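You operate a simulated robot arm through the tools that you are given. There is no shell and no other tool. Be economical: measure what you need, move in short steps, check, and stop when the job is done.

Carry out the task below with a simulated two-armed robot. There is one attempt and no reset: what you move stays moved.

TASK
Open the yellow drawer, put the yellow rubber ring on the top of the short steel table away in the inside of the yellow drawer, then shut the drawer. Pick up the rubber mallet from the side of the rack bay with one hand, pass it to the other hand and put it on the top of the red trolley. Open the barred guard. Any order will do. The barred guard goes clockwise seen from above.

It is judged by the outcome, as a careful person would: the job done as asked, and still so three seconds after it is handed in. It fails if anything else is knocked over, pushed out of place, dropped, spilled or broken.

THE ROBOT
Two 7-joint arms with two-finger parallel grippers on one trunk, on a base that drives. Base frame: it is fixed to the floor where the robot stands at the start and does not move with it; the origin is under the middle of the robot, x ahead of it, y to its left, z up. Units: cm, degrees, N and s.
The left shoulder is at the start at [7, 13.3, 107.6], the right one opposite. With the tool pointing down near the work surface each hand reaches from about 10 to 64 cm from the robot's upright axis, wherever it stands, measured 20 degrees to its own side. Places, roughly: barred guard [-230, -170, 30]; inside of the yellow drawer [80, 20, 70]; rubber mallet [300, -500, 100]; top of the red trolley [140, -360, 80]; yellow drawer [70, 10, 70]; yellow rubber ring [-725, -675, 75]. Payload 1.57 kg a hand.
Tool frame (each hand has its own): the origin (TCP) lies between the finger pads and is the grasp point; the fingertips stand 3 cm ahead of it; z points along the fingers, y is the line along which they close. The gripper opens to 8 cm. The fingers are 1.7 cm wide and 1.2 cm thick; the gripper's body (4 by 8.2 cm) begins 8 cm behind the TCP.
Orientation is told as [roll, pitch, yaw] about the base's x, y, z axes, in that order, counted from this pose: with the fingers straight down and closing along the base's y, the tool's x points along the base's -x, its y along +y and its z along -z.

THE INTERFACE
- The arms move only by the tool apply_moves. It takes "left_deltas", "right_deltas" or both (then of equal length, played together; a hand with none holds still); each is a list that holds one entry, the list of rows, each a list of 7 numbers: the turn, a rotation vector about the tool's x, y, z in degrees, then the shift along the tool's x, y, z in cm, then the closure in counts, from 0 (fully open) to 255 (shut). In form: [[[rx, ry, rz, tx, ty, tz, claw], ...]]. A call has 1 to 20 rows; each row shifts and turns the commanded pose from where the row before left it, along the tool's axes as they then stand. A row lasts 0.2 s, in which the tool goes at most 5 cm and 8.6 degrees; a call with a longer step from one row to the next is refused whole, and so is a gripper value outside its range. Where a pose cannot be reached the arm comes as near as it can. A force on the tool above 40 N (or 10 N above the force at the start of the call, whichever is more), or a blocked arm, ends the call early, and 0.2 s more pass. The fingers move at their own pace (about 15.3 cm/s each) and stop on an object; they squeeze with about 39 N. The grip force told is the motor's: it shows also when the fingers shut on nothing. Time passes only in rows, and 0.2 s behind the last, so rows that do not move let the fingers close. It gives the time, the measured TCP pose, the force on the tool (base axes), the opening and the grip force at its end, in the units of the frame above (readings bear some noise), with the torque about the TCP (base axes, N m) and any sound that the robot's microphone picked up.
- Cameras (640 x 400 px; columns grow to the right, rows downward): "scene" is now at [12.99, -1.05, 128.6]; the picture's right is [-0.12, -0.99, 0.00], its down [-0.73, 0.09, -0.68] and it looks along [0.67, -0.08, -0.73] (base axes); focal length 264 px, centre (320, 200). "left" rides on the left gripper at [7.2, 0.7, -12.2] in its tool frame; the picture's right is [-0.09, 1.00, 0.00], its down [-0.84, -0.08, -0.54] and it looks along [-0.54, -0.05, 0.84] (tool axes); focal length 238 px, centre (320, 200). "right" rides on the right gripper at [7.2, -0.7, -12.2] in its tool frame; the picture's right is [0.09, 1.00, 0.00], its down [-0.84, 0.08, -0.54] and it looks along [-0.54, 0.05, 0.84] (tool axes); focal length 238 px, centre (320, 200).
- snapshot(camera): a new picture of that camera. It takes no simulated time.
- slide_trunk(by): slides the trunk up (or, below 0, down) by that many cm; the arms and the scene camera ride with it, the base frame stays. It gives what a move gives, with no picture.
- drive_base(legs): drives the robot by 1 to 6 legs, each [ahead, left, turn to the left] in cm, cm and degrees, along the robot's own axes; the way and the turn of a leg run together, so that a leg with both is an arc; at most 150 cm and 180 degrees a leg. The arms and the cameras ride along, it lands a little off, and it stops where it bumps. It gives what a move gives.
- aim_head(pan, tilt): turns the head with the scene camera to pan (to the left, within 86 degrees either way) and tilt (down, from -29 to 69), counted from straight ahead of the robot. It gives what a move gives.
- point_at(camera, pixels): for up to 12 pixels [column, row] of the newest picture of that camera ("zoom" is the newest enlarged one), the place [x, y, z] in the base frame of the surface seen there, good to about 0.3 cm. It takes no simulated time.
- close_up(camera, box): a new picture of the part [left, top, right, bottom] of that camera's present view, enlarged. It takes no simulated time.
- job_done(): hands the job in; it is judged then, once.

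Keep the steps short. Do not move on a guess: measure, check each grasp and each placing, and mend mistakes. In all there are 110 turns and 88 pictures (those below and enlarged ones count). Leave the grippers open and the arms clear of the work at the hand-in unless told otherwise, and finish with a single line.

The tools are called after ">>>" by a JSON object that holds its "method" and its "body". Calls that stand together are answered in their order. apply_moves: Moves the arms, as the interface text tells. Its arguments: {"type":"object","properties":{"left_deltas":{"type":"array","items":{"type":"array","items":{"type":"array","items":{"type":"number"}}}},"right_deltas":{"type":"array","items":{"type":"array","items":{"type":"array","items":{"type":"number"}}}}},"required":[]} The other tools are called the same way: slide_trunk (by) slides the trunk up or down; drive_base (legs) drives the base; aim_head (pan, tilt) turns the head that bears the scene camera; snapshot (camera) takes a picture; point_at (camera, pixels) gives the place of the surface under pixels of a picture; close_up (camera, box) takes an enlarged picture of a part of a camera's view; job_done () hands the job in.

At the start:

```text
clock: 0.0
left_tcp_pos: [44.72, 4.46, 94.85]
left_orientation: [0.0, 0.1, 0.0]
left_wrist_force: [0.4, 0.5, 0.9]
left_ft_torque: [-0.02, 0.0, 0.0]
left_finger_gap: 8.02
left_grasp_force: 0.0
right_tcp_pos: [44.36, -30.85, 94.54]
right_orientation: [0.0, 0.0, 0.0]
right_wrist_force: [0.0, -0.2, -0.3]
right_ft_torque: [-0.01, -0.04, -0.01]
right_finger_gap: 8.01
right_grasp_force: 0.0
trunk travel left (down, up): [-65.0, 29.0]
robot x, y, heading: [0.2, -0.22, 0.1]
head pan, tilt: [-6.7, 47.3]
```

scene: 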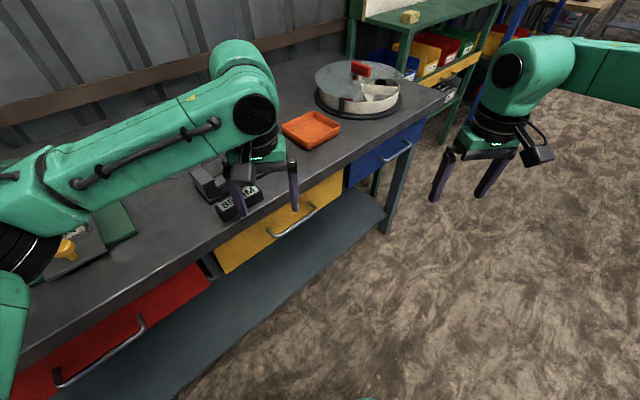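
right: 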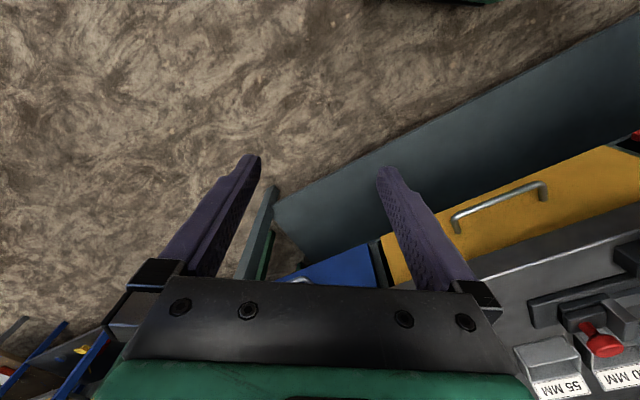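
left: 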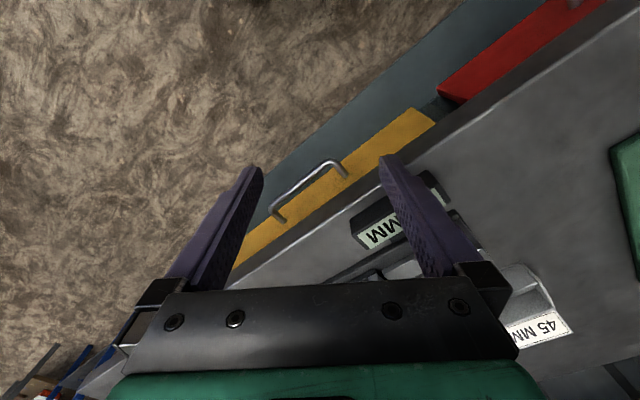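

I see the yellow drawer with its bar handle at about (275,235)–(313,208) in the scene view. I'll measure the handle and the drawer front first.

>>> {"method": "point_at", "body": {"camera": "scene", "pixels": [[274, 235], [294, 222], [313, 208], [225, 268], [330, 200], [225, 250], [343, 178], [392, 172], [186, 280], [60, 385], [405, 150], [280, 262]]}}

>>> {"method": "close_up", "body": {"camera": "scene", "box": [180, 140, 400, 280]}}

```text
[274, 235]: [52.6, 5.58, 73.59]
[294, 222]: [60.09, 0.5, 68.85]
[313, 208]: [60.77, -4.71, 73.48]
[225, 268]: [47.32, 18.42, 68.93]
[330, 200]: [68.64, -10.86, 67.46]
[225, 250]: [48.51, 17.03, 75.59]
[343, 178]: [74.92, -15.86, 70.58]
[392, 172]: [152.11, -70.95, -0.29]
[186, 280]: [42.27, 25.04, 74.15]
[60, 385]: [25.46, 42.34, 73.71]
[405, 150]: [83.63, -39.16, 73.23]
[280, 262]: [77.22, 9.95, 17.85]
```

```text
2.86 times, centred on (290, 210) of scene
```

zoom: 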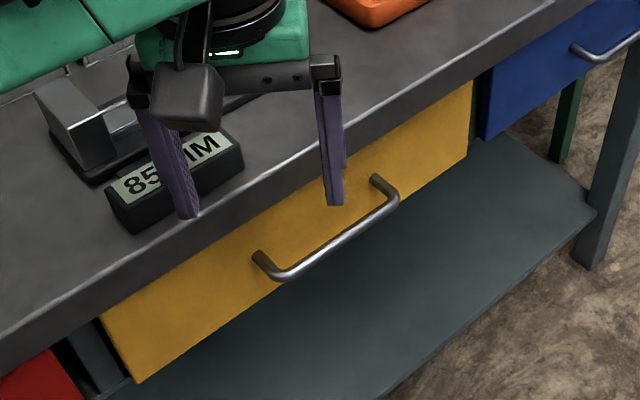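

The drawer face normal points toward the robot at about (-0.81,-0.59), with the bar at z≈73.5. I'll come back to the drawer carrying the ring. First I'll look around before driving: to the right, then to the left.

>>> {"method": "aim_head", "body": {"pan": -86, "tilt": 15}}

>>> {"method": "snapshot", "body": {"camera": "scene"}}

>>> {"method": "aim_head", "body": {"pan": 86, "tilt": 15}}

>>> {"method": "snapshot", "body": {"camera": "scene"}}

```text
clock: 1.5
left_tcp_pos: [44.74, 4.51, 94.95]
left_orientation: [0.0, 0.1, 0.1]
left_wrist_force: [-0.3, -0.2, 0.2]
left_ft_torque: [0.0, -0.04, 0.01]
left_finger_gap: 8.02
left_grasp_force: 0.1
right_tcp_pos: [44.33, -30.78, 94.52]
right_orientation: [-0.1, 0.0, 0.0]
right_wrist_force: [0.5, -0.7, 0.7]
right_ft_torque: [0.01, 0.02, 0.0]
right_finger_gap: 7.99
right_grasp_force: 0.0
trunk travel left (down, up): [-65.0, 29.0]
robot x, y, heading: [0.14, -0.25, 0.2]
head pan, tilt: [-85.9, 15.0]
```

```text
83 pictures are left
```

scene: 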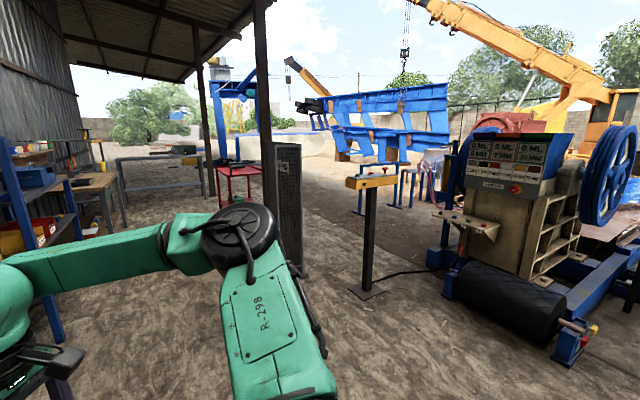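

```text
clock: 4.1
left_tcp_pos: [44.77, 4.52, 94.82]
left_orientation: [0.0, 0.1, 0.1]
left_wrist_force: [0.0, 0.0, -0.2]
left_ft_torque: [0.03, 0.01, 0.0]
left_finger_gap: 8.01
left_grasp_force: 0.0
right_tcp_pos: [44.29, -30.75, 94.61]
right_orientation: [0.0, 0.0, -0.1]
right_wrist_force: [0.8, -0.7, -0.6]
right_ft_torque: [-0.02, 0.0, 0.0]
right_finger_gap: 7.99
right_grasp_force: 0.1
trunk travel left (down, up): [-65.0, 29.0]
robot x, y, heading: [0.24, -0.28, 0.1]
head pan, tilt: [85.9, 15.0]
```

```text
82 pictures are left
```

scene: 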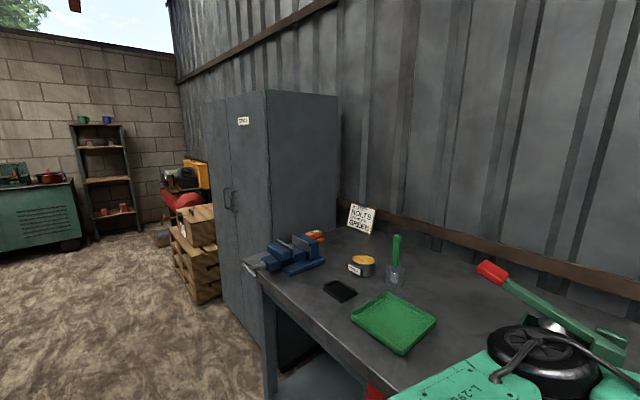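

The surroundings are clear. I'll turn right 90° on the spot, which moves the hands away from the bench, and then look at the far side.

>>> {"method": "drive_base", "body": {"legs": [[0, 0, -90]]}}

>>> {"method": "aim_head", "body": {"pan": -55, "tilt": 18}}

>>> {"method": "snapshot", "body": {"camera": "scene"}}

>>> {"method": "point_at", "body": {"camera": "scene", "pixels": [[100, 250], [320, 250], [540, 250], [320, 350], [320, 200], [200, 200], [440, 200], [600, 200], [60, 200], [540, 330]]}}

```text
clock: 8.3
left_tcp_pos: [4.56, -44.75, 94.91]
left_orientation: [0.0, 0.2, -89.7]
left_wrist_force: [0.6, -0.3, -0.8]
left_ft_torque: [-0.02, 0.0, -0.03]
left_finger_gap: 8.01
left_grasp_force: 0.0
right_tcp_pos: [-30.49, -44.48, 94.46]
right_orientation: [0.0, 0.0, -89.8]
right_wrist_force: [-1.3, 1.0, -0.1]
right_ft_torque: [0.03, 0.0, 0.01]
right_finger_gap: 8.04
right_grasp_force: 0.2
trunk travel left (down, up): [-65.0, 29.0]
robot x, y, heading: [-0.26, -0.22, -89.6]
head pan, tilt: [85.9, 15.0]
```

```text
clock: 10.6
left_tcp_pos: [4.74, -44.68, 94.76]
left_orientation: [0.1, 0.1, -89.7]
left_wrist_force: [0.2, 0.0, -0.1]
left_ft_torque: [-0.01, 0.0, -0.02]
left_finger_gap: 7.98
left_grasp_force: 0.0
right_tcp_pos: [-30.47, -44.53, 94.6]
right_orientation: [0.0, 0.0, -89.7]
right_wrist_force: [-0.1, -0.5, 0.3]
right_ft_torque: [0.0, -0.03, 0.0]
right_finger_gap: 8.0
right_grasp_force: 0.0
trunk travel left (down, up): [-65.0, 29.0]
robot x, y, heading: [-0.15, 0.11, -89.7]
head pan, tilt: [-55.0, 18.0]
```

```text
81 pictures are left
```

scene: 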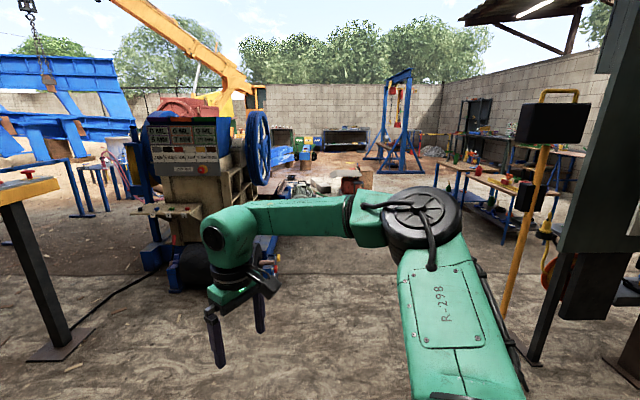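

```text
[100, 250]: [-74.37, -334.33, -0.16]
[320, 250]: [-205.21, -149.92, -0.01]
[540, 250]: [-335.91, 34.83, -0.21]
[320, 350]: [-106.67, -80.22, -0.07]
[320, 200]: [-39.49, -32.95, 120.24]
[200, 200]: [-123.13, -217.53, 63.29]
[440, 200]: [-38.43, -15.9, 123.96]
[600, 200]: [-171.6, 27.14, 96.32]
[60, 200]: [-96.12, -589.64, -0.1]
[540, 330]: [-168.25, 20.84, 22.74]
```

The path toward the guard looks open. I'll drive to about (-90,-60) facing it, then look again.

>>> {"method": "drive_base", "body": {"legs": [[0, 0, -60], [100, 0, 0]]}}

>>> {"method": "aim_head", "body": {"pan": 0, "tilt": 20}}

>>> {"method": "snapshot", "body": {"camera": "scene"}}

```text
clock: 18.4
left_tcp_pos: [-122.13, -77.12, 94.86]
left_orientation: [0.0, 0.1, -149.1]
left_wrist_force: [0.1, 0.1, -1.0]
left_ft_torque: [0.03, -0.01, 0.0]
left_finger_gap: 8.03
left_grasp_force: 0.1
right_tcp_pos: [-139.77, -46.79, 94.49]
right_orientation: [0.0, 0.0, -149.2]
right_wrist_force: [0.3, 0.3, 0.3]
right_ft_torque: [-0.01, 0.04, 0.01]
right_finger_gap: 7.99
right_grasp_force: 0.0
trunk travel left (down, up): [-65.0, 29.0]
robot x, y, heading: [-86.01, -50.77, -149.5]
head pan, tilt: [-55.0, 18.0]
```

```text
clock: 19.6
left_tcp_pos: [-122.19, -77.23, 94.88]
left_orientation: [-0.1, 0.0, -149.1]
left_wrist_force: [-0.3, 0.0, -0.1]
left_ft_torque: [0.01, -0.01, -0.01]
left_finger_gap: 8.01
left_grasp_force: 0.0
right_tcp_pos: [-139.74, -46.61, 94.59]
right_orientation: [-0.1, 0.0, -149.2]
right_wrist_force: [-0.6, 0.1, 0.1]
right_ft_torque: [0.02, 0.02, 0.0]
right_finger_gap: 8.0
right_grasp_force: 0.1
trunk travel left (down, up): [-65.0, 29.0]
robot x, y, heading: [-85.6, -50.66, -149.5]
head pan, tilt: [0.0, 20.0]
```

```text
80 pictures are left
```

scene: 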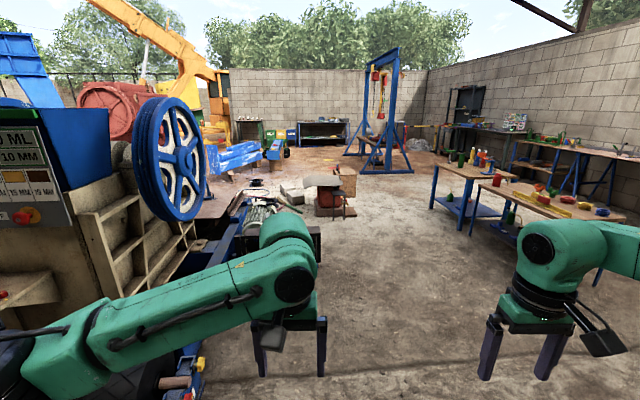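

>>> {"method": "close_up", "body": {"camera": "scene", "box": [160, 160, 360, 285]}}

>>> {"method": "point_at", "body": {"camera": "scene", "pixels": [[320, 240], [317, 260], [190, 372], [330, 200], [430, 210], [225, 255], [170, 280], [262, 205]]}}

```text
3.20 times, centred on (260, 222) of scene
```

zoom: 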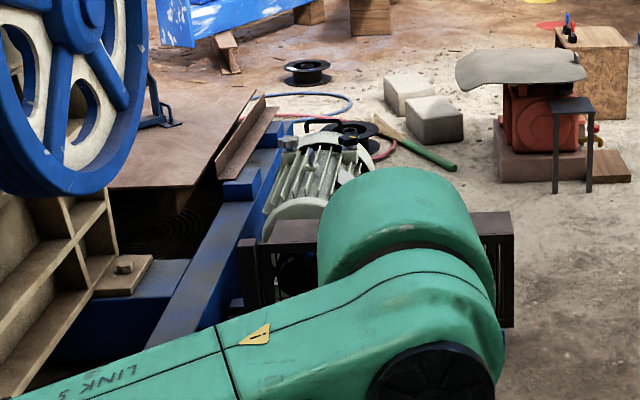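

```text
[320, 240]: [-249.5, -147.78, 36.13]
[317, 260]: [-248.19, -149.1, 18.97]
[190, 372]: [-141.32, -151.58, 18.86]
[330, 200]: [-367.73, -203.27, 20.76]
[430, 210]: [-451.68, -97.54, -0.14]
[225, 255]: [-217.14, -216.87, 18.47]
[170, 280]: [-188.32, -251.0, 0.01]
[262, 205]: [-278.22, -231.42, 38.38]
```

The guard looks like a dark cage at about (-249,-148,18–36), partly hidden by the left arm. I'll move to about (-170,-70), facing it from the open side.

>>> {"method": "drive_base", "body": {"legs": [[83, -26, 30]]}}

>>> {"method": "aim_head", "body": {"pan": 0, "tilt": 45}}

>>> {"method": "snapshot", "body": {"camera": "scene"}}

```text
clock: 24.2
left_tcp_pos: [-179.78, -132.0, 94.79]
left_orientation: [-0.1, 0.1, -119.3]
left_wrist_force: [0.5, -0.1, -0.3]
left_ft_torque: [0.03, 0.01, 0.0]
left_finger_gap: 8.01
left_grasp_force: 0.1
right_tcp_pos: [-210.2, -114.23, 94.66]
right_orientation: [0.1, 0.0, -119.4]
right_wrist_force: [-1.0, 0.3, 0.5]
right_ft_torque: [0.0, 0.02, 0.01]
right_finger_gap: 8.01
right_grasp_force: 0.1
trunk travel left (down, up): [-65.0, 29.0]
robot x, y, heading: [-161.86, -90.74, -119.3]
head pan, tilt: [0.0, 20.0]
```

```text
clock: 25.1
left_tcp_pos: [-179.75, -131.88, 94.78]
left_orientation: [0.0, 0.1, -119.4]
left_wrist_force: [-0.2, -0.6, 0.2]
left_ft_torque: [-0.01, 0.0, -0.01]
left_finger_gap: 8.02
left_grasp_force: 0.1
right_tcp_pos: [-210.32, -114.38, 94.65]
right_orientation: [0.1, 0.0, -119.4]
right_wrist_force: [-0.3, -0.6, 0.7]
right_ft_torque: [0.0, -0.01, -0.02]
right_finger_gap: 7.99
right_grasp_force: 0.1
trunk travel left (down, up): [-65.0, 29.0]
robot x, y, heading: [-161.77, -90.6, -119.7]
head pan, tilt: [0.0, 45.0]
```

```text
78 pictures are left
```

scene: 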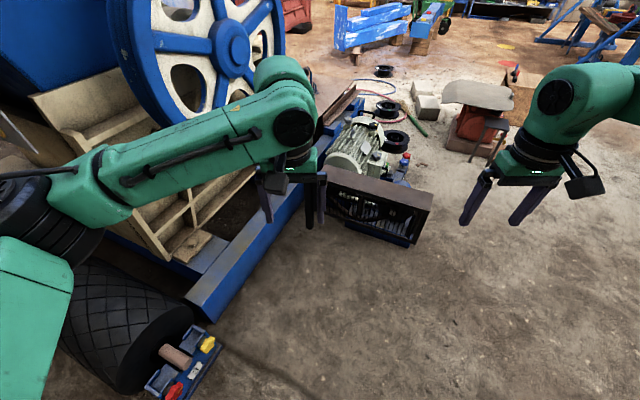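

>>> {"method": "close_up", "body": {"camera": "scene", "box": [290, 100, 450, 260]}}

>>> {"method": "point_at", "body": {"camera": "scene", "pixels": [[329, 170], [430, 195], [325, 183], [432, 208], [412, 240], [326, 215], [345, 225], [430, 225], [370, 180], [420, 212], [404, 155], [190, 290]]}}

```text
2.50 times, centred on (370, 180) of scene
```

zoom: 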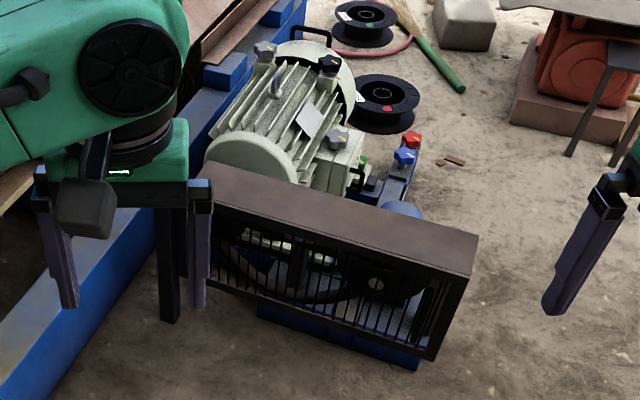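

```text
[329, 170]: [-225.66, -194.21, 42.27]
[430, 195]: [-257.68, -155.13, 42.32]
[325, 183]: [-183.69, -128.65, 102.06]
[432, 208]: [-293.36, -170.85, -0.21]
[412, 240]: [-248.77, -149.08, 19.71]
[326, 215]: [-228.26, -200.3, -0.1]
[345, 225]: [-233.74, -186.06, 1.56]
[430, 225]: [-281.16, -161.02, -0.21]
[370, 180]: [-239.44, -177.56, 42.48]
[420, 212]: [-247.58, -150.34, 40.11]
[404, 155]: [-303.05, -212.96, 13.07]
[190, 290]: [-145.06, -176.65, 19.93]
```

The guard is a barred cage with its right front corner at (-248,-150). Its left part is hidden by my left hand, so I'll move that hand 25 cm to the left and look again.

>>> {"method": "apply_moves", "body": {"left_deltas": [[[0, 0, 0, 0, 4, 0, 0], [0, 0, 0, 0, 4, 0, 0], [0, 0, 0, 0, 4, 0, 0], [0, 0, 0, 0, 4, 0, 0], [0, 0, 0, 0, 4, 0, 0], [0, 0, 0, 0, 4, 0, 0]]]}}

>>> {"method": "close_up", "body": {"camera": "scene", "box": [280, 100, 450, 260]}}

```text
clock: 26.5
left_tcp_pos: [-158.73, -143.93, 94.87]
left_orientation: [0.0, 0.2, -119.3]
left_wrist_force: [-0.5, 0.0, 0.4]
left_ft_torque: [-0.01, 0.01, 0.01]
left_finger_gap: 7.99
left_grasp_force: 0.1
right_tcp_pos: [-210.16, -114.42, 94.58]
right_orientation: [-0.1, 0.0, -119.4]
right_wrist_force: [0.8, -0.6, 0.3]
right_ft_torque: [-0.04, 0.02, -0.03]
right_finger_gap: 8.01
right_grasp_force: 0.0
trunk travel left (down, up): [-65.0, 29.0]
robot x, y, heading: [-162.16, -91.12, -119.4]
head pan, tilt: [0.0, 45.0]
```

```text
2.50 times, centred on (365, 180) of scene
```

zoom: 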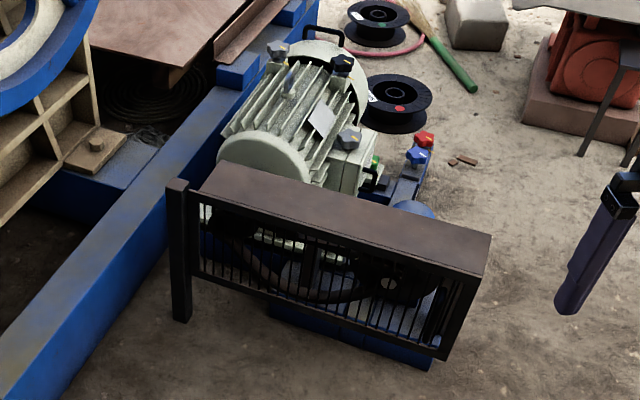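

The hinge post stands on the left of the guard at zoom (180,250), so its right end swings out toward me. I'll measure it and look closer at the free edge.

>>> {"method": "point_at", "body": {"camera": "zoom", "pixels": [[177, 185], [182, 315], [205, 200], [440, 355], [490, 235], [482, 275], [445, 345], [215, 170], [438, 330], [300, 300], [190, 215], [460, 320]]}}

>>> {"method": "close_up", "body": {"camera": "scene", "box": [370, 170, 430, 250]}}

```text
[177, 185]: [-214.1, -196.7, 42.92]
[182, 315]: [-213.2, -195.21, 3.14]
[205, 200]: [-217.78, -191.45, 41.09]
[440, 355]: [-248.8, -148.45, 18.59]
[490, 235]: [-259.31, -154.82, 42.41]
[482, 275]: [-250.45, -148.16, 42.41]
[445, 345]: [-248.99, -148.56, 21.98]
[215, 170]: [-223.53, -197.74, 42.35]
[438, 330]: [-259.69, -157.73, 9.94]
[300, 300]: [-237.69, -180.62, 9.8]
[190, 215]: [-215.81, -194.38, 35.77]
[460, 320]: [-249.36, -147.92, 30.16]
```

```text
5.00 times, centred on (400, 210) of scene
```

zoom: 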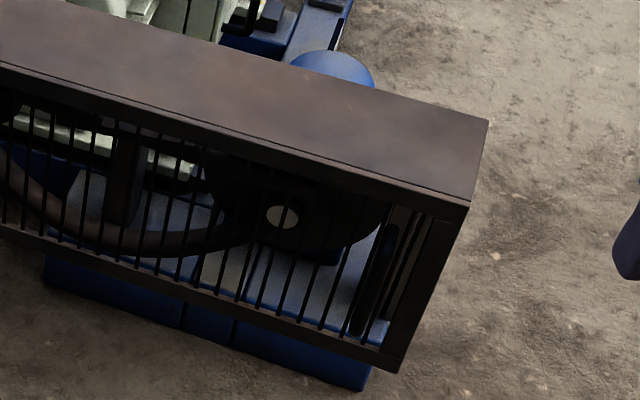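

The hinge axis is near (-214,-196) and the free edge is at (-249.5,-148.3), z 18–42, facing direction (0.81,0.59). I'll move to stand in front of the free edge but outside its swing, then lower the trunk to look closely.

>>> {"method": "drive_base", "body": {"legs": [[30, -62, 0]]}}

>>> {"method": "slide_trunk", "body": {"by": -40}}

>>> {"method": "snapshot", "body": {"camera": "scene"}}

```text
clock: 30.3
left_tcp_pos: [-227.64, -139.15, 94.93]
left_orientation: [0.0, 0.0, -119.7]
left_wrist_force: [0.0, 1.2, 0.4]
left_ft_torque: [-0.05, 0.01, -0.03]
left_finger_gap: 8.01
left_grasp_force: 0.1
right_tcp_pos: [-278.93, -109.31, 94.63]
right_orientation: [0.1, -0.1, -119.8]
right_wrist_force: [0.0, 0.0, 0.3]
right_ft_torque: [-0.02, 0.02, 0.04]
right_finger_gap: 8.0
right_grasp_force: 0.1
trunk travel left (down, up): [-65.0, 29.0]
robot x, y, heading: [-230.29, -85.72, -119.7]
head pan, tilt: [0.0, 45.0]
```

```text
clock: 34.1
left_tcp_pos: [-227.66, -139.23, 54.84]
left_orientation: [0.0, 0.1, -119.7]
left_wrist_force: [-0.3, 1.1, -0.7]
left_ft_torque: [0.02, 0.01, 0.0]
left_finger_gap: 7.98
left_grasp_force: 0.1
right_tcp_pos: [-278.82, -109.34, 54.63]
right_orientation: [0.0, 0.1, -119.7]
right_wrist_force: [-0.7, -0.7, 0.0]
right_ft_torque: [0.01, 0.03, -0.02]
right_finger_gap: 8.01
right_grasp_force: 0.1
trunk travel left (down, up): [-25.0, 69.0]
robot x, y, heading: [-230.32, -86.02, -119.7]
head pan, tilt: [0.0, 45.0]
```

```text
74 pictures are left
```

scene: 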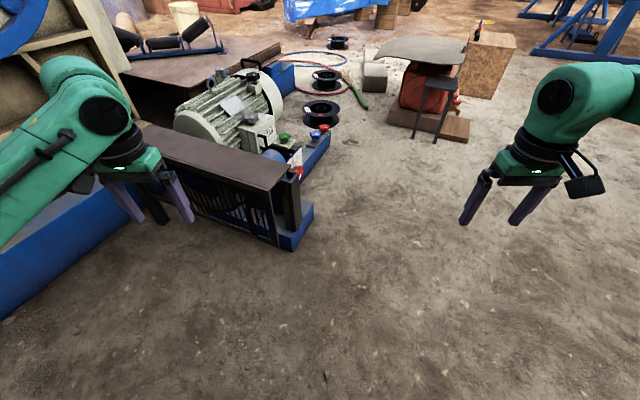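

>>> {"method": "close_up", "body": {"camera": "scene", "box": [220, 130, 330, 260]}}

```text
3.08 times, centred on (275, 195) of scene
```

zoom: 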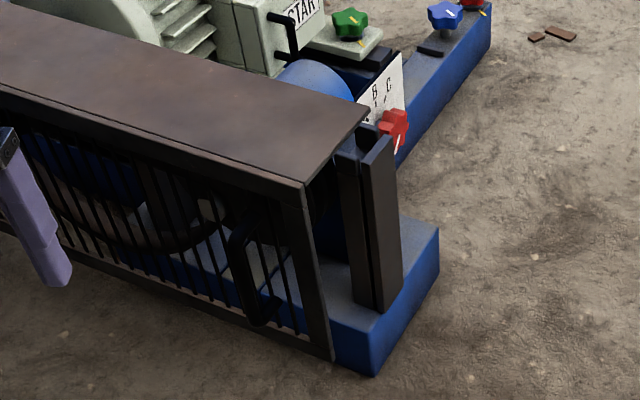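

Now I can see a vertical D-handle on the guard front at zoom (245,265). I'll measure it.

>>> {"method": "point_at", "body": {"camera": "zoom", "pixels": [[235, 235], [240, 270], [255, 318], [275, 305], [262, 225], [315, 340], [303, 190], [293, 195], [375, 150], [360, 250], [245, 295]]}}

>>> {"method": "close_up", "body": {"camera": "scene", "box": [245, 180, 295, 255]}}

```text
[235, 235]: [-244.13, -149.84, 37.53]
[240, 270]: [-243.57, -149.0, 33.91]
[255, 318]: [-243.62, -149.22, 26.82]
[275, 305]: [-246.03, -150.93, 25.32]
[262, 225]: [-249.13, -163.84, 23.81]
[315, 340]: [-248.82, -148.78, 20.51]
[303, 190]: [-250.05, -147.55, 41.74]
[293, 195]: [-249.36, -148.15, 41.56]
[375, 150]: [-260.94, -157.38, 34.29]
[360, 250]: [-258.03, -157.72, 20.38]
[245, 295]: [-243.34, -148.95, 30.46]
```

```text
5.33 times, centred on (270, 218) of scene
```

zoom: 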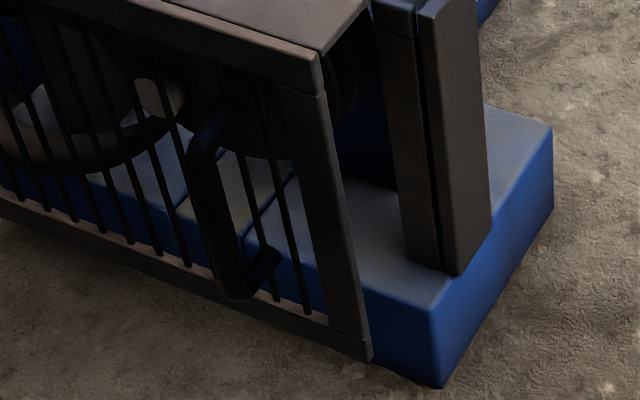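

The handle's vertical bar is at (-243.5,-149,27–37), about 4 cm out from the bars. I'll use the left hand, tilted 45° and pointing at the guard. First I'll lower the trunk 20, orient the hand, and drive 8 cm ahead.

>>> {"method": "slide_trunk", "body": {"by": -20}}

>>> {"method": "apply_moves", "body": {"left_deltas": [[[0, 0, 8.1, 0, 0, 0, 0], [0, 0, 8.1, 0, 0, 0, 0], [0, 0, 8.1, 0, 0, 0, 0], [0, -7.5, 0, 0, 0, 0, 0], [0, -7.5, 0, 0, 0, 0, 0], [0, -7.5, 0, 0, 0, 0, 0], [0, -7.5, 0, 0, 0, 0, 0], [0, -7.5, 0, 0, 0, 0, 0], [0, -7.5, 0, 0, 0, 0, 0]]]}}

>>> {"method": "drive_base", "body": {"legs": [[8, 0, 0]]}}

>>> {"method": "snapshot", "body": {"camera": "left"}}

```text
clock: 36.3
left_tcp_pos: [-227.74, -139.27, 34.85]
left_orientation: [0.1, 0.1, -119.6]
left_wrist_force: [-0.2, 0.2, 0.3]
left_ft_torque: [0.01, 0.01, 0.01]
left_finger_gap: 7.98
left_grasp_force: 0.0
right_tcp_pos: [-278.83, -109.44, 34.64]
right_orientation: [0.0, 0.0, -119.8]
right_wrist_force: [-0.1, 0.2, 0.6]
right_ft_torque: [0.0, -0.02, -0.01]
right_finger_gap: 7.99
right_grasp_force: 0.0
trunk travel left (down, up): [-5.0, 89.0]
robot x, y, heading: [-230.43, -86.43, -119.7]
head pan, tilt: [0.0, 45.0]
```

```text
clock: 38.3
left_tcp_pos: [-227.68, -139.28, 34.94]
left_orientation: [0.0, -45.0, -143.9]
left_wrist_force: [0.6, -0.2, 0.6]
left_ft_torque: [0.0, -0.03, -0.01]
left_finger_gap: 8.01
left_grasp_force: 0.0
right_tcp_pos: [-278.76, -109.36, 34.66]
right_orientation: [0.1, 0.0, -119.9]
right_wrist_force: [0.0, 0.7, 0.1]
right_ft_torque: [-0.02, 0.0, 0.02]
right_finger_gap: 8.01
right_grasp_force: 0.1
trunk travel left (down, up): [-5.0, 89.0]
robot x, y, heading: [-229.96, -86.25, -119.7]
head pan, tilt: [0.0, 45.0]
```

```text
clock: 39.4
left_tcp_pos: [-231.83, -146.14, 34.8]
left_orientation: [0.0, -45.1, -144.1]
left_wrist_force: [0.4, 0.5, -0.5]
left_ft_torque: [-0.01, -0.01, -0.02]
left_finger_gap: 7.99
left_grasp_force: 0.0
right_tcp_pos: [-282.75, -116.39, 34.66]
right_orientation: [0.0, 0.0, -119.7]
right_wrist_force: [-0.5, 0.8, 0.5]
right_ft_torque: [0.04, -0.02, 0.0]
right_finger_gap: 8.02
right_grasp_force: 0.0
trunk travel left (down, up): [-5.0, 89.0]
robot x, y, heading: [-234.3, -93.09, -119.7]
head pan, tilt: [0.0, 45.0]
```

```text
71 pictures are left
```

left: 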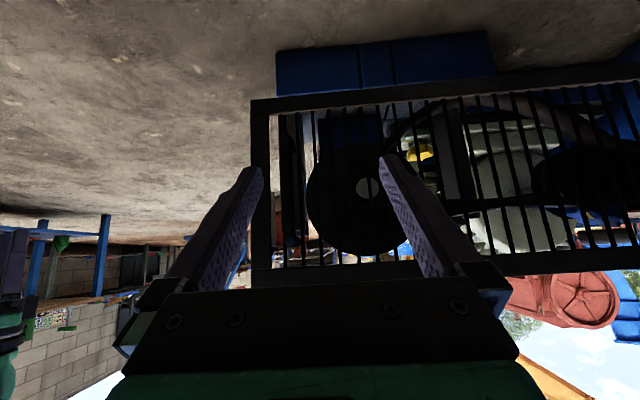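

>>> {"method": "point_at", "body": {"camera": "left", "pixels": [[304, 130], [303, 160], [303, 200], [298, 240], [284, 170], [262, 150], [313, 130], [320, 250]]}}

>>> {"method": "close_up", "body": {"camera": "left", "box": [240, 80, 400, 270]}}

```text
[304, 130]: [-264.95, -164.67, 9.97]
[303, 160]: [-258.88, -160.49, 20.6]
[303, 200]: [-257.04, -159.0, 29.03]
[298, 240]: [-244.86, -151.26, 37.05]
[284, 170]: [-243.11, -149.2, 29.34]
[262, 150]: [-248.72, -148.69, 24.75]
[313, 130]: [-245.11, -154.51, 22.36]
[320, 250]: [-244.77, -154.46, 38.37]
```

```text
2.11 times, centred on (320, 175) of left
```

zoom: 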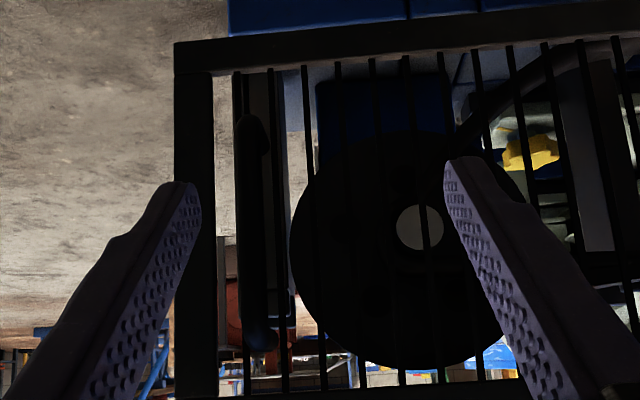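

The handle bar shows between the fingers at zoom (253,130–345), measured at (-243.1,-149.2). I'll align the hand sideways, advance, close, and check the grip.

>>> {"method": "apply_moves", "body": {"left_deltas": [[[0, 0, 0, -2.7, -2.1, 0, 0], [0, 0, 0, -2.8, -2.2, 0, 0], [0, 0, 0, 0, 0, 3.4, 0], [0, 0, 0, 0, 0, 3.4, 0], [0, 0, 0, 0, 0, 3.3, 0], [0, 0, 0, 0, 0, 0, 255], [0, 0, 0, 0, 0, 0, 255], [0, 0, 0, 0, 0, 0, 255]]]}}

>>> {"method": "snapshot", "body": {"camera": "left"}}

```text
clock: 41.2
left_tcp_pos: [-243.18, -149.28, 31.62]
left_orientation: [0.1, -44.9, -143.9]
left_wrist_force: [4.4, -8.7, 0.9]
left_ft_torque: [0.22, -0.33, 0.1]
left_finger_gap: 1.38
left_grasp_force: 30.1
right_tcp_pos: [-282.95, -116.48, 34.58]
right_orientation: [0.0, 0.0, -119.8]
right_wrist_force: [-0.3, 0.1, 0.5]
right_ft_torque: [-0.03, 0.02, 0.0]
right_finger_gap: 8.0
right_grasp_force: 0.0
trunk travel left (down, up): [-5.0, 89.0]
robot x, y, heading: [-234.54, -92.94, -119.6]
head pan, tilt: [0.0, 45.0]
```

```text
69 pictures are left
```

left: 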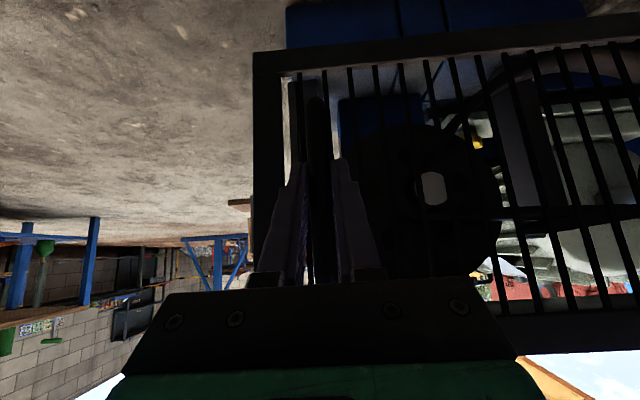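

The bar is gripped (gap 1.38 cm, 30 N). I'll pull along the arc in small steps and check the force and position.

>>> {"method": "apply_moves", "body": {"left_deltas": [[[2.1, 0, 2.1, 2.05, 0.27, -2.05, 255], [2.83, 0, 2.83, 2.73, 0.4, -2.73, 255], [2.83, 0, 2.83, 2.73, 0.4, -2.73, 255]]]}}

```text
clock: 42.0
left_tcp_pos: [-233.55, -144.82, 31.54]
left_orientation: [0.4, -44.9, -154.9]
left_wrist_force: [8.6, -26.8, 0.2]
left_ft_torque: [0.43, -0.79, 0.18]
left_finger_gap: 1.37
left_grasp_force: 30.6
right_tcp_pos: [-282.86, -116.53, 34.62]
right_orientation: [-0.1, 0.1, -119.8]
right_wrist_force: [0.0, 0.1, 0.5]
right_ft_torque: [0.01, -0.01, 0.02]
right_finger_gap: 8.01
right_grasp_force: 0.1
trunk travel left (down, up): [-5.0, 89.0]
robot x, y, heading: [-234.03, -93.11, -120.0]
head pan, tilt: [0.0, 45.0]
```

It's opening smoothly by about 11°. There's some radial pull, so I'll correct slightly inward and continue.

>>> {"method": "apply_moves", "body": {"left_deltas": [[[2.83, 0, 2.83, 2.73, 0.9, -2.73, 255], [2.83, 0, 2.83, 2.73, 0.6, -2.73, 255], [2.83, 0, 2.83, 2.73, 0.5, -2.73, 255], [2.83, 0, 2.83, 2.73, 0.5, -2.73, 255]]]}}

```text
clock: 43.0
left_tcp_pos: [-218.25, -141.89, 31.64]
left_orientation: [-0.4, -45.0, -170.9]
left_wrist_force: [0.2, 8.9, -6.5]
left_ft_torque: [-0.35, -0.11, 0.03]
left_finger_gap: 1.37
left_grasp_force: 29.8
right_tcp_pos: [-282.96, -116.32, 34.65]
right_orientation: [0.0, 0.0, -119.7]
right_wrist_force: [0.3, 0.2, -1.0]
right_ft_torque: [0.01, -0.03, 0.01]
right_finger_gap: 8.0
right_grasp_force: 0.1
trunk travel left (down, up): [-5.0, 89.0]
robot x, y, heading: [-234.22, -93.25, -120.1]
head pan, tilt: [0.0, 45.0]
```

27° open and the forces are low. Continuing.

>>> {"method": "apply_moves", "body": {"left_deltas": [[[2.83, 0, 2.83, 2.73, 0.2, -2.73, 255], [2.83, 0, 2.83, 2.73, 0.4, -2.73, 255], [2.83, 0, 2.83, 2.73, 0.45, -2.73, 255], [2.83, 0, 2.83, 2.73, 0.45, -2.73, 255], [2.83, 0, 2.83, 2.73, 0.45, -2.73, 255]]]}}

>>> {"method": "snapshot", "body": {"camera": "scene"}}

```text
clock: 44.0
left_tcp_pos: [-204.18, -142.94, 31.68]
left_orientation: [1.0, -45.1, 173.7]
left_wrist_force: [-1.4, -6.8, -5.9]
left_ft_torque: [0.65, -0.37, 0.17]
left_finger_gap: 1.37
left_grasp_force: 30.6
right_tcp_pos: [-283.04, -116.39, 34.6]
right_orientation: [-0.1, 0.1, -119.9]
right_wrist_force: [0.8, 0.0, 0.0]
right_ft_torque: [-0.04, 0.0, 0.02]
right_finger_gap: 7.96
right_grasp_force: 0.1
trunk travel left (down, up): [-5.0, 89.0]
robot x, y, heading: [-234.05, -93.19, -119.9]
head pan, tilt: [0.0, 45.0]
stopped in row 4 (left hand): the force on the tool passed its limit (the readings are from after the stop); the commanded pose is now the measured one
```

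```text
68 pictures are left
```

scene: 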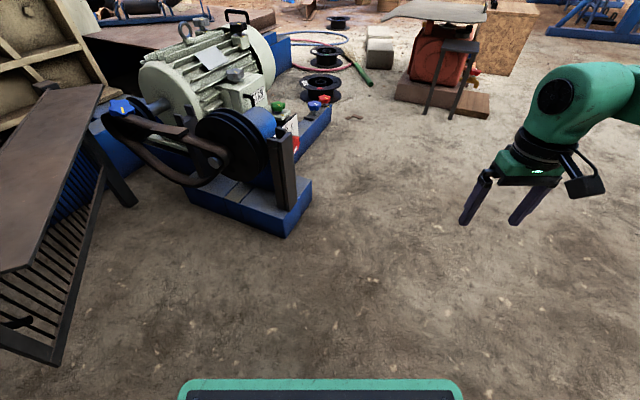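

The call stopped on force at about 42° open. I'll look left to see why.

>>> {"method": "aim_head", "body": {"pan": 40, "tilt": 50}}

>>> {"method": "snapshot", "body": {"camera": "scene"}}

```text
clock: 45.0
left_tcp_pos: [-204.12, -142.83, 31.74]
left_orientation: [1.1, -45.1, 173.6]
left_wrist_force: [-2.8, -11.7, -10.0]
left_ft_torque: [0.58, -0.64, 0.05]
left_finger_gap: 1.36
left_grasp_force: 30.4
right_tcp_pos: [-283.0, -116.53, 34.56]
right_orientation: [0.0, 0.1, -119.9]
right_wrist_force: [-1.0, 0.0, -0.2]
right_ft_torque: [0.02, 0.01, 0.02]
right_finger_gap: 7.99
right_grasp_force: 0.1
trunk travel left (down, up): [-5.0, 89.0]
robot x, y, heading: [-233.95, -92.94, -120.1]
head pan, tilt: [40.0, 50.0]
```

```text
67 pictures are left
```

scene: 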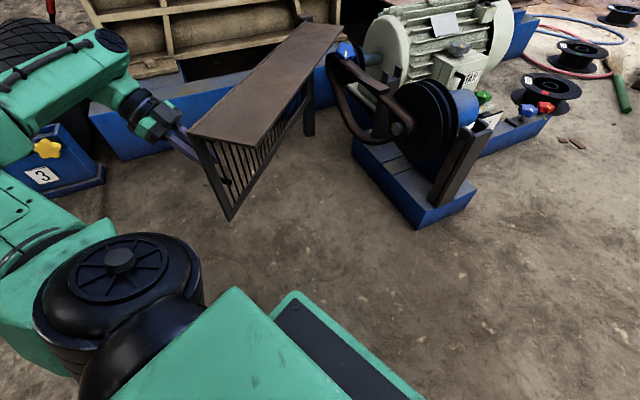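

The guard is about 42° open and the left arm is at its limit there. I'll release the handle, back out, and raise the left hand over the guard. Then I'll push from the inner side to open it further.

>>> {"method": "apply_moves", "body": {"left_deltas": [[[0, 0, 0, 0, 0, 0, 0], [0, 0, 0, 0, 0, 0, 0], [0, 0, 0, 0, 0, -3.3, 0], [0, 0, 0, 0, 0, -3.3, 0], [0, 0, 0, 0, 0, -3.3, 0], [0, 0, 0, -3, 0, -3, 0], [0, 0, 0, -3, 0, -3, 0], [0, 0, 0, -3, 0, -3, 0], [0, 0, 0, -3, 0, -3, 0], [0, 0, 0, -3, 0, -3, 0], [0, 0, 0, -3, 0, -3, 0]]]}}

>>> {"method": "snapshot", "body": {"camera": "scene"}}

```text
clock: 47.4
left_tcp_pos: [-197.85, -142.96, 43.78]
left_orientation: [1.3, -45.1, 173.5]
left_wrist_force: [0.4, 0.7, 0.0]
left_ft_torque: [0.0, 0.01, 0.0]
left_finger_gap: 8.0
left_grasp_force: 0.1
left hand out of reach, approached as far as the arm can: row 6, 7, 8, 9, 10, 11
right_tcp_pos: [-282.98, -116.38, 34.68]
right_orientation: [0.1, 0.0, -119.9]
right_wrist_force: [1.1, 0.5, -0.1]
right_ft_torque: [0.0, 0.01, -0.01]
right_finger_gap: 8.0
right_grasp_force: 0.1
trunk travel left (down, up): [-5.0, 89.0]
robot x, y, heading: [-233.97, -93.33, -119.9]
head pan, tilt: [40.0, 50.0]
```

```text
66 pictures are left
```

scene: 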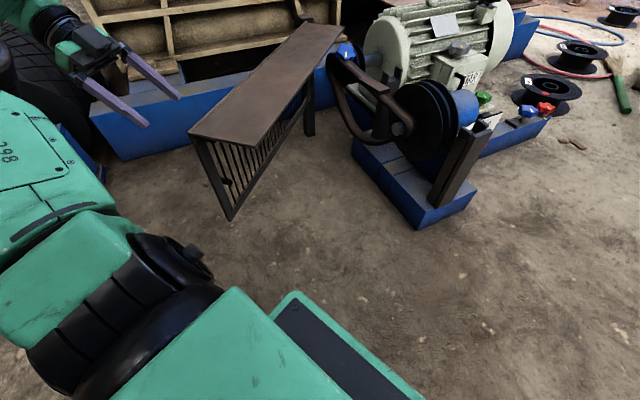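

I'll raise the trunk 25 cm and bring the left hand back to fingers-down, facing ahead.

>>> {"method": "slide_trunk", "body": {"by": 25}}

>>> {"method": "apply_moves", "body": {"left_deltas": [[[0, 7.5, 0, 0, 0, 0, 0], [0, 7.5, 0, 0, 0, 0, 0], [0, 7.5, 0, 0, 0, 0, 0], [0, 7.5, 0, 0, 0, 0, 0], [0, 7.5, 0, 0, 0, 0, 0], [0, 7.5, 0, 0, 0, 0, 0], [0, 0, -8.3, 0, 0, 0, 0], [0, 0, -8.3, 0, 0, 0, 0], [0, 0, -8.3, 0, 0, 0, 0], [0, 0, -8.3, 0, 0, 0, 0], [0, 0, -8.3, 0, 0, 0, 0], [0, 0, -8.3, 0, 0, 0, 0], [0, 0, -8.3, 0, 0, 0, 255], [0, 0, -8.3, 0, 0, 0, 255]]]}}

```text
clock: 50.0
left_tcp_pos: [-197.81, -143.06, 68.86]
left_orientation: [1.3, -45.3, 173.4]
left_wrist_force: [-0.1, 0.3, 0.1]
left_ft_torque: [-0.01, -0.01, 0.01]
left_finger_gap: 7.99
left_grasp_force: 0.1
right_tcp_pos: [-282.96, -116.39, 59.61]
right_orientation: [0.0, 0.1, -119.9]
right_wrist_force: [0.3, 0.9, 0.6]
right_ft_torque: [0.02, 0.03, 0.01]
right_finger_gap: 8.01
right_grasp_force: 0.1
trunk travel left (down, up): [-30.0, 64.0]
robot x, y, heading: [-234.45, -93.42, -119.9]
head pan, tilt: [40.0, 50.0]
```

```text
clock: 53.0
left_tcp_pos: [-197.8, -142.97, 68.84]
left_orientation: [0.3, -0.8, -119.0]
left_wrist_force: [-0.4, 1.0, 0.5]
left_ft_torque: [0.0, 0.01, 0.0]
left_finger_gap: 0.0
left_grasp_force: 21.1
right_tcp_pos: [-282.94, -116.34, 59.62]
right_orientation: [0.0, 0.0, -119.9]
right_wrist_force: [0.2, -0.3, 0.5]
right_ft_torque: [0.03, 0.01, -0.01]
right_finger_gap: 8.01
right_grasp_force: 0.2
trunk travel left (down, up): [-30.0, 64.0]
robot x, y, heading: [-234.54, -93.02, -119.9]
head pan, tilt: [40.0, 50.0]
```

Now I'll move the left fist over the roof to the inner side at about (-231,-147), then descend so the fingertips are below roof level.

>>> {"method": "apply_moves", "body": {"left_deltas": [[[0, 0, 0, -2.45, -3.39, 0, 255], [0, 0, 0, -2.45, -3.39, 0, 255], [0, 0, 0, -2.45, -3.39, 0, 255], [0, 0, 0, -2.45, -3.39, 0, 255], [0, 0, 0, -2.45, -3.39, 0, 255], [0, 0, 0, -2.45, -3.39, 0, 255], [0, 0, 0, -2.45, -3.39, 0, 255], [0, 0, 0, -2.45, -3.39, 0, 255], [0, 0, 0, 0, 0, 4, 255], [0, 0, 0, 0, 0, 4, 255], [0, 0, 0, 0, 0, 4, 255]]]}}

>>> {"method": "aim_head", "body": {"pan": 25, "tilt": 55}}

>>> {"method": "snapshot", "body": {"camera": "scene"}}

```text
clock: 55.4
left_tcp_pos: [-231.03, -147.0, 57.1]
left_orientation: [0.1, -0.8, -119.1]
left_wrist_force: [-0.3, 0.3, 0.4]
left_ft_torque: [0.0, -0.01, 0.03]
left_finger_gap: 0.0
left_grasp_force: 21.3
right_tcp_pos: [-282.95, -116.41, 59.57]
right_orientation: [0.0, 0.0, -119.8]
right_wrist_force: [0.2, 0.1, 0.0]
right_ft_torque: [0.0, -0.05, -0.03]
right_finger_gap: 8.03
right_grasp_force: 0.1
trunk travel left (down, up): [-30.0, 64.0]
robot x, y, heading: [-234.01, -93.04, -119.9]
head pan, tilt: [40.0, 50.0]
```

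```text
clock: 56.2
left_tcp_pos: [-230.84, -146.96, 57.22]
left_orientation: [0.3, -0.9, -119.2]
left_wrist_force: [0.3, 0.4, 0.1]
left_ft_torque: [0.01, -0.03, 0.0]
left_finger_gap: 0.01
left_grasp_force: 21.2
right_tcp_pos: [-282.97, -116.46, 59.65]
right_orientation: [-0.1, 0.0, -119.9]
right_wrist_force: [0.4, 0.8, -0.4]
right_ft_torque: [-0.03, 0.02, -0.04]
right_finger_gap: 8.0
right_grasp_force: 0.1
trunk travel left (down, up): [-30.0, 64.0]
robot x, y, heading: [-234.56, -93.37, -119.7]
head pan, tilt: [25.0, 55.0]
```

```text
65 pictures are left
```

scene: 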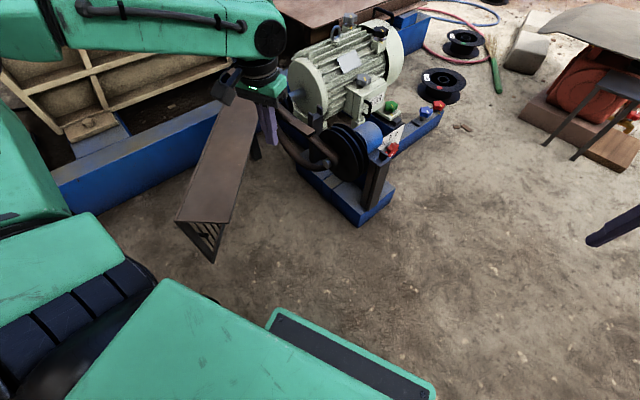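

>>> {"method": "point_at", "body": {"camera": "scene", "pixels": [[230, 222], [245, 170], [256, 130], [300, 170], [290, 110], [330, 175], [177, 218], [270, 140], [300, 122]]}}

```text
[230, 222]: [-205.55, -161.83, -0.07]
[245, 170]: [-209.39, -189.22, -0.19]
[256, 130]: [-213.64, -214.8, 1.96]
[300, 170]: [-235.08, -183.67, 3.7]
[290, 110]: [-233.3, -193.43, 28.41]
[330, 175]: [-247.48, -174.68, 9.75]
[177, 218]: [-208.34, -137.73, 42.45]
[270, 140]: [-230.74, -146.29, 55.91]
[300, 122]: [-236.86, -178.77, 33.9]
```

The fist is clear of the belt guard. I'll descend to z≈38, then push toward +x against the roof's inner edge.

>>> {"method": "apply_moves", "body": {"left_deltas": [[[0, 0, 0, 0, 0, 3.8, 255], [0, 0, 0, 0, 0, 3.8, 255], [0, 0, 0, 0, 0, 3.8, 255], [0, 0, 0, 0, 0, 3.8, 255], [0, 0, 0, 0, 0, 3.8, 255], [0, 0, 0, 1.46, 2.62, 0, 255], [0, 0, 0, 1.46, 2.62, 0, 255], [0, 0, 0, 1.46, 2.62, 0, 255], [0, 0, 0, 1.46, 2.62, 0, 255], [0, 0, 0, 1.46, 2.62, 0, 255], [0, 0, 0, 1.46, 2.62, 0, 255], [0, 0, 0, 1.46, 2.62, 0, 255], [0, 0, 0, 1.46, 2.62, 0, 255], [0, 0, 0, 1.46, 2.62, 0, 255], [0, 0, 0, 1.46, 2.62, 0, 255]]]}}

>>> {"method": "snapshot", "body": {"camera": "scene"}}

```text
clock: 59.4
left_tcp_pos: [-201.04, -147.4, 37.97]
left_orientation: [0.2, -0.9, -119.2]
left_wrist_force: [0.2, -0.8, 0.3]
left_ft_torque: [0.0, 0.0, -0.01]
left_finger_gap: 0.0
left_grasp_force: 20.7
right_tcp_pos: [-282.97, -116.59, 59.59]
right_orientation: [0.0, 0.1, -119.8]
right_wrist_force: [-0.5, -0.9, -0.5]
right_ft_torque: [0.03, 0.02, -0.02]
right_finger_gap: 8.0
right_grasp_force: 0.2
trunk travel left (down, up): [-30.0, 64.0]
robot x, y, heading: [-234.33, -93.63, -119.8]
head pan, tilt: [25.0, 55.0]
```

```text
64 pictures are left
```

scene: 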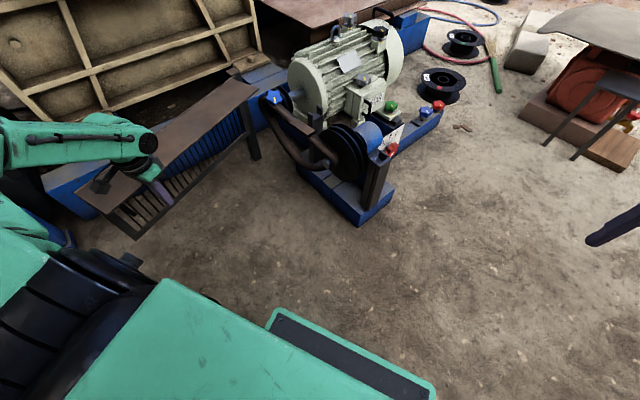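

The guard is now about 65° open with no resistance. I'll carry the push on by driving the base 19 cm to the left.

>>> {"method": "drive_base", "body": {"legs": [[0, 19, 0]]}}

>>> {"method": "snapshot", "body": {"camera": "scene"}}

```text
clock: 60.9
left_tcp_pos: [-184.59, -156.86, 37.76]
left_orientation: [0.2, -0.9, -119.3]
left_wrist_force: [0.5, 0.5, -0.3]
left_ft_torque: [0.01, 0.01, 0.02]
left_finger_gap: 0.0
left_grasp_force: 21.0
right_tcp_pos: [-266.58, -125.88, 59.61]
right_orientation: [0.0, 0.0, -119.9]
right_wrist_force: [-0.9, -0.2, 1.7]
right_ft_torque: [0.0, -0.03, -0.01]
right_finger_gap: 8.0
right_grasp_force: 0.0
trunk travel left (down, up): [-30.0, 64.0]
robot x, y, heading: [-218.05, -102.49, -119.8]
head pan, tilt: [25.0, 55.0]
```

```text
63 pictures are left
```

scene: 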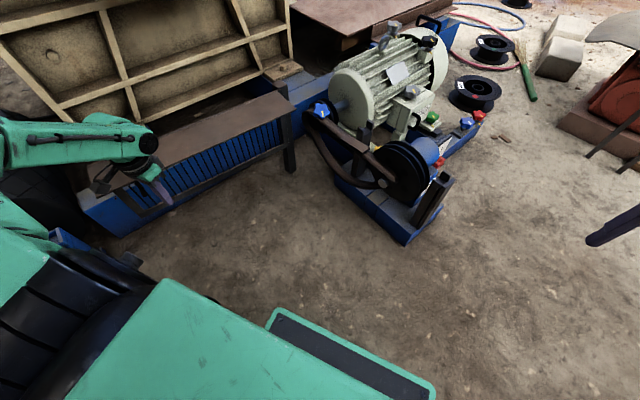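

The guard stands about 88° open. I'll withdraw the hand, raise the trunk, and drive to open floor at about (-330,-90) facing the ring's direction.

>>> {"method": "apply_moves", "body": {"left_deltas": [[[0, 0, 0, 1.5, -3.7, 0, 255], [0, 0, 0, 1.5, -3.7, 0, 255], [0, 0, 0, 0, 0, -4.5, 255], [0, 0, 0, 0, 0, -4.5, 255], [0, 0, 0, 0, 0, -4.5, 255], [0, 0, 0, 0, -3, -4.5, 0], [0, 0, 0, 0, -3, 0, 0], [0, 0, 0, 0, -3, 0, 0], [0, 0, 0, 0, -3, 0, 0]]]}}

>>> {"method": "slide_trunk", "body": {"by": 35}}

>>> {"method": "drive_base", "body": {"legs": [[0, 0, -60], [112, 0, 0], [0, 0, 44]]}}

>>> {"method": "aim_head", "body": {"pan": 0, "tilt": 15}}

>>> {"method": "snapshot", "body": {"camera": "scene"}}

```text
refused: row 6 steps farther than a row can; nothing moved
```

```text
clock: 64.4
left_tcp_pos: [-184.65, -156.9, 72.89]
left_orientation: [0.2, -0.8, -119.2]
left_wrist_force: [-0.1, -0.4, -0.7]
left_ft_torque: [-0.01, -0.01, 0.0]
left_finger_gap: 0.0
left_grasp_force: 21.2
right_tcp_pos: [-266.56, -125.76, 94.63]
right_orientation: [0.0, -0.1, -119.8]
right_wrist_force: [0.2, 0.3, 0.8]
right_ft_torque: [-0.01, -0.01, -0.01]
right_finger_gap: 7.98
right_grasp_force: 0.0
trunk travel left (down, up): [-65.0, 29.0]
robot x, y, heading: [-217.99, -102.57, -119.7]
head pan, tilt: [25.0, 55.0]
```

```text
clock: 74.8
left_tcp_pos: [-314.11, -164.31, 72.91]
left_orientation: [0.2, -0.8, -135.4]
left_wrist_force: [-1.1, -0.3, 0.6]
left_ft_torque: [-0.02, -0.02, 0.0]
left_finger_gap: 0.0
left_grasp_force: 21.4
right_tcp_pos: [-384.04, -111.5, 94.55]
right_orientation: [0.0, 0.0, -136.1]
right_wrist_force: [-0.1, 0.2, 0.0]
right_ft_torque: [0.0, -0.03, 0.0]
right_finger_gap: 7.97
right_grasp_force: 0.0
trunk travel left (down, up): [-65.0, 29.0]
robot x, y, heading: [-331.04, -103.31, -136.1]
head pan, tilt: [25.0, 55.0]
```

```text
clock: 75.8
left_tcp_pos: [-314.11, -164.37, 72.93]
left_orientation: [0.2, -0.8, -135.4]
left_wrist_force: [-0.1, 0.3, -0.6]
left_ft_torque: [-0.01, 0.01, 0.0]
left_finger_gap: 0.0
left_grasp_force: 21.3
right_tcp_pos: [-383.93, -111.74, 94.5]
right_orientation: [0.0, 0.0, -136.1]
right_wrist_force: [-0.3, 0.1, -0.7]
right_ft_torque: [0.01, -0.01, -0.01]
right_finger_gap: 7.99
right_grasp_force: 0.0
trunk travel left (down, up): [-65.0, 29.0]
robot x, y, heading: [-330.88, -103.1, -136.3]
head pan, tilt: [0.0, 15.0]
```

```text
62 pictures are left
```

scene: 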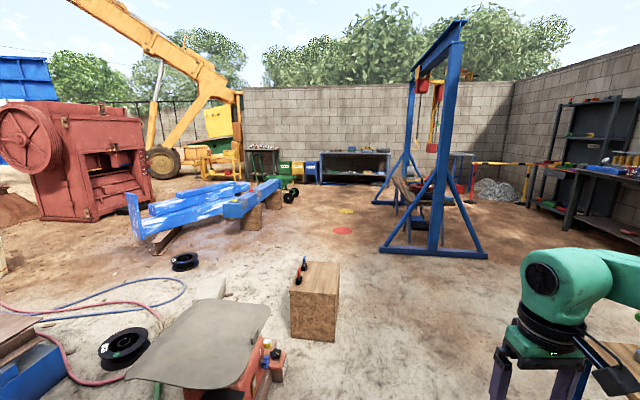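

The short table is at pixel (265,155). I'll measure the obstacles and the table.

>>> {"method": "close_up", "body": {"camera": "scene", "box": [230, 130, 310, 190]}}

>>> {"method": "point_at", "body": {"camera": "scene", "pixels": [[250, 150], [277, 150], [338, 330], [290, 325], [265, 320], [385, 250], [275, 200], [290, 192], [340, 231], [370, 200], [278, 178], [300, 180]]}}

```text
6.67 times, centred on (270, 160) of scene
```

zoom: 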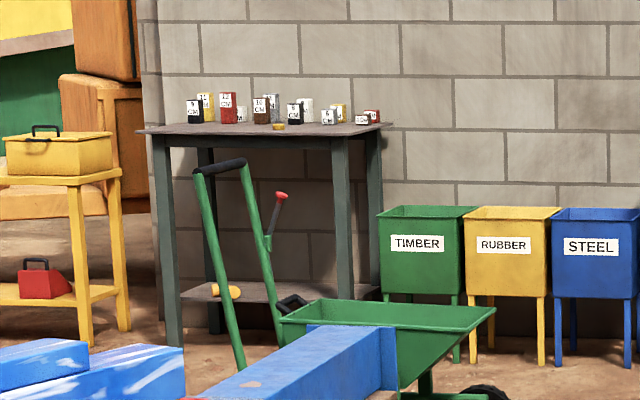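

```text
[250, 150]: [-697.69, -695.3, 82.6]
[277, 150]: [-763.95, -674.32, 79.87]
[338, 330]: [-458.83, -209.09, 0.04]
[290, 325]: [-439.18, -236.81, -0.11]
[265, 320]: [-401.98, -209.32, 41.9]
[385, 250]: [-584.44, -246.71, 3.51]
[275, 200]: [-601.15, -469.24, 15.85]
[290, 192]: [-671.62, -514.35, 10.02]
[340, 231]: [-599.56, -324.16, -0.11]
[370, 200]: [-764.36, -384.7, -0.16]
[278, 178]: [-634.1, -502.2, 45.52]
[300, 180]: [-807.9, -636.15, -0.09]
```

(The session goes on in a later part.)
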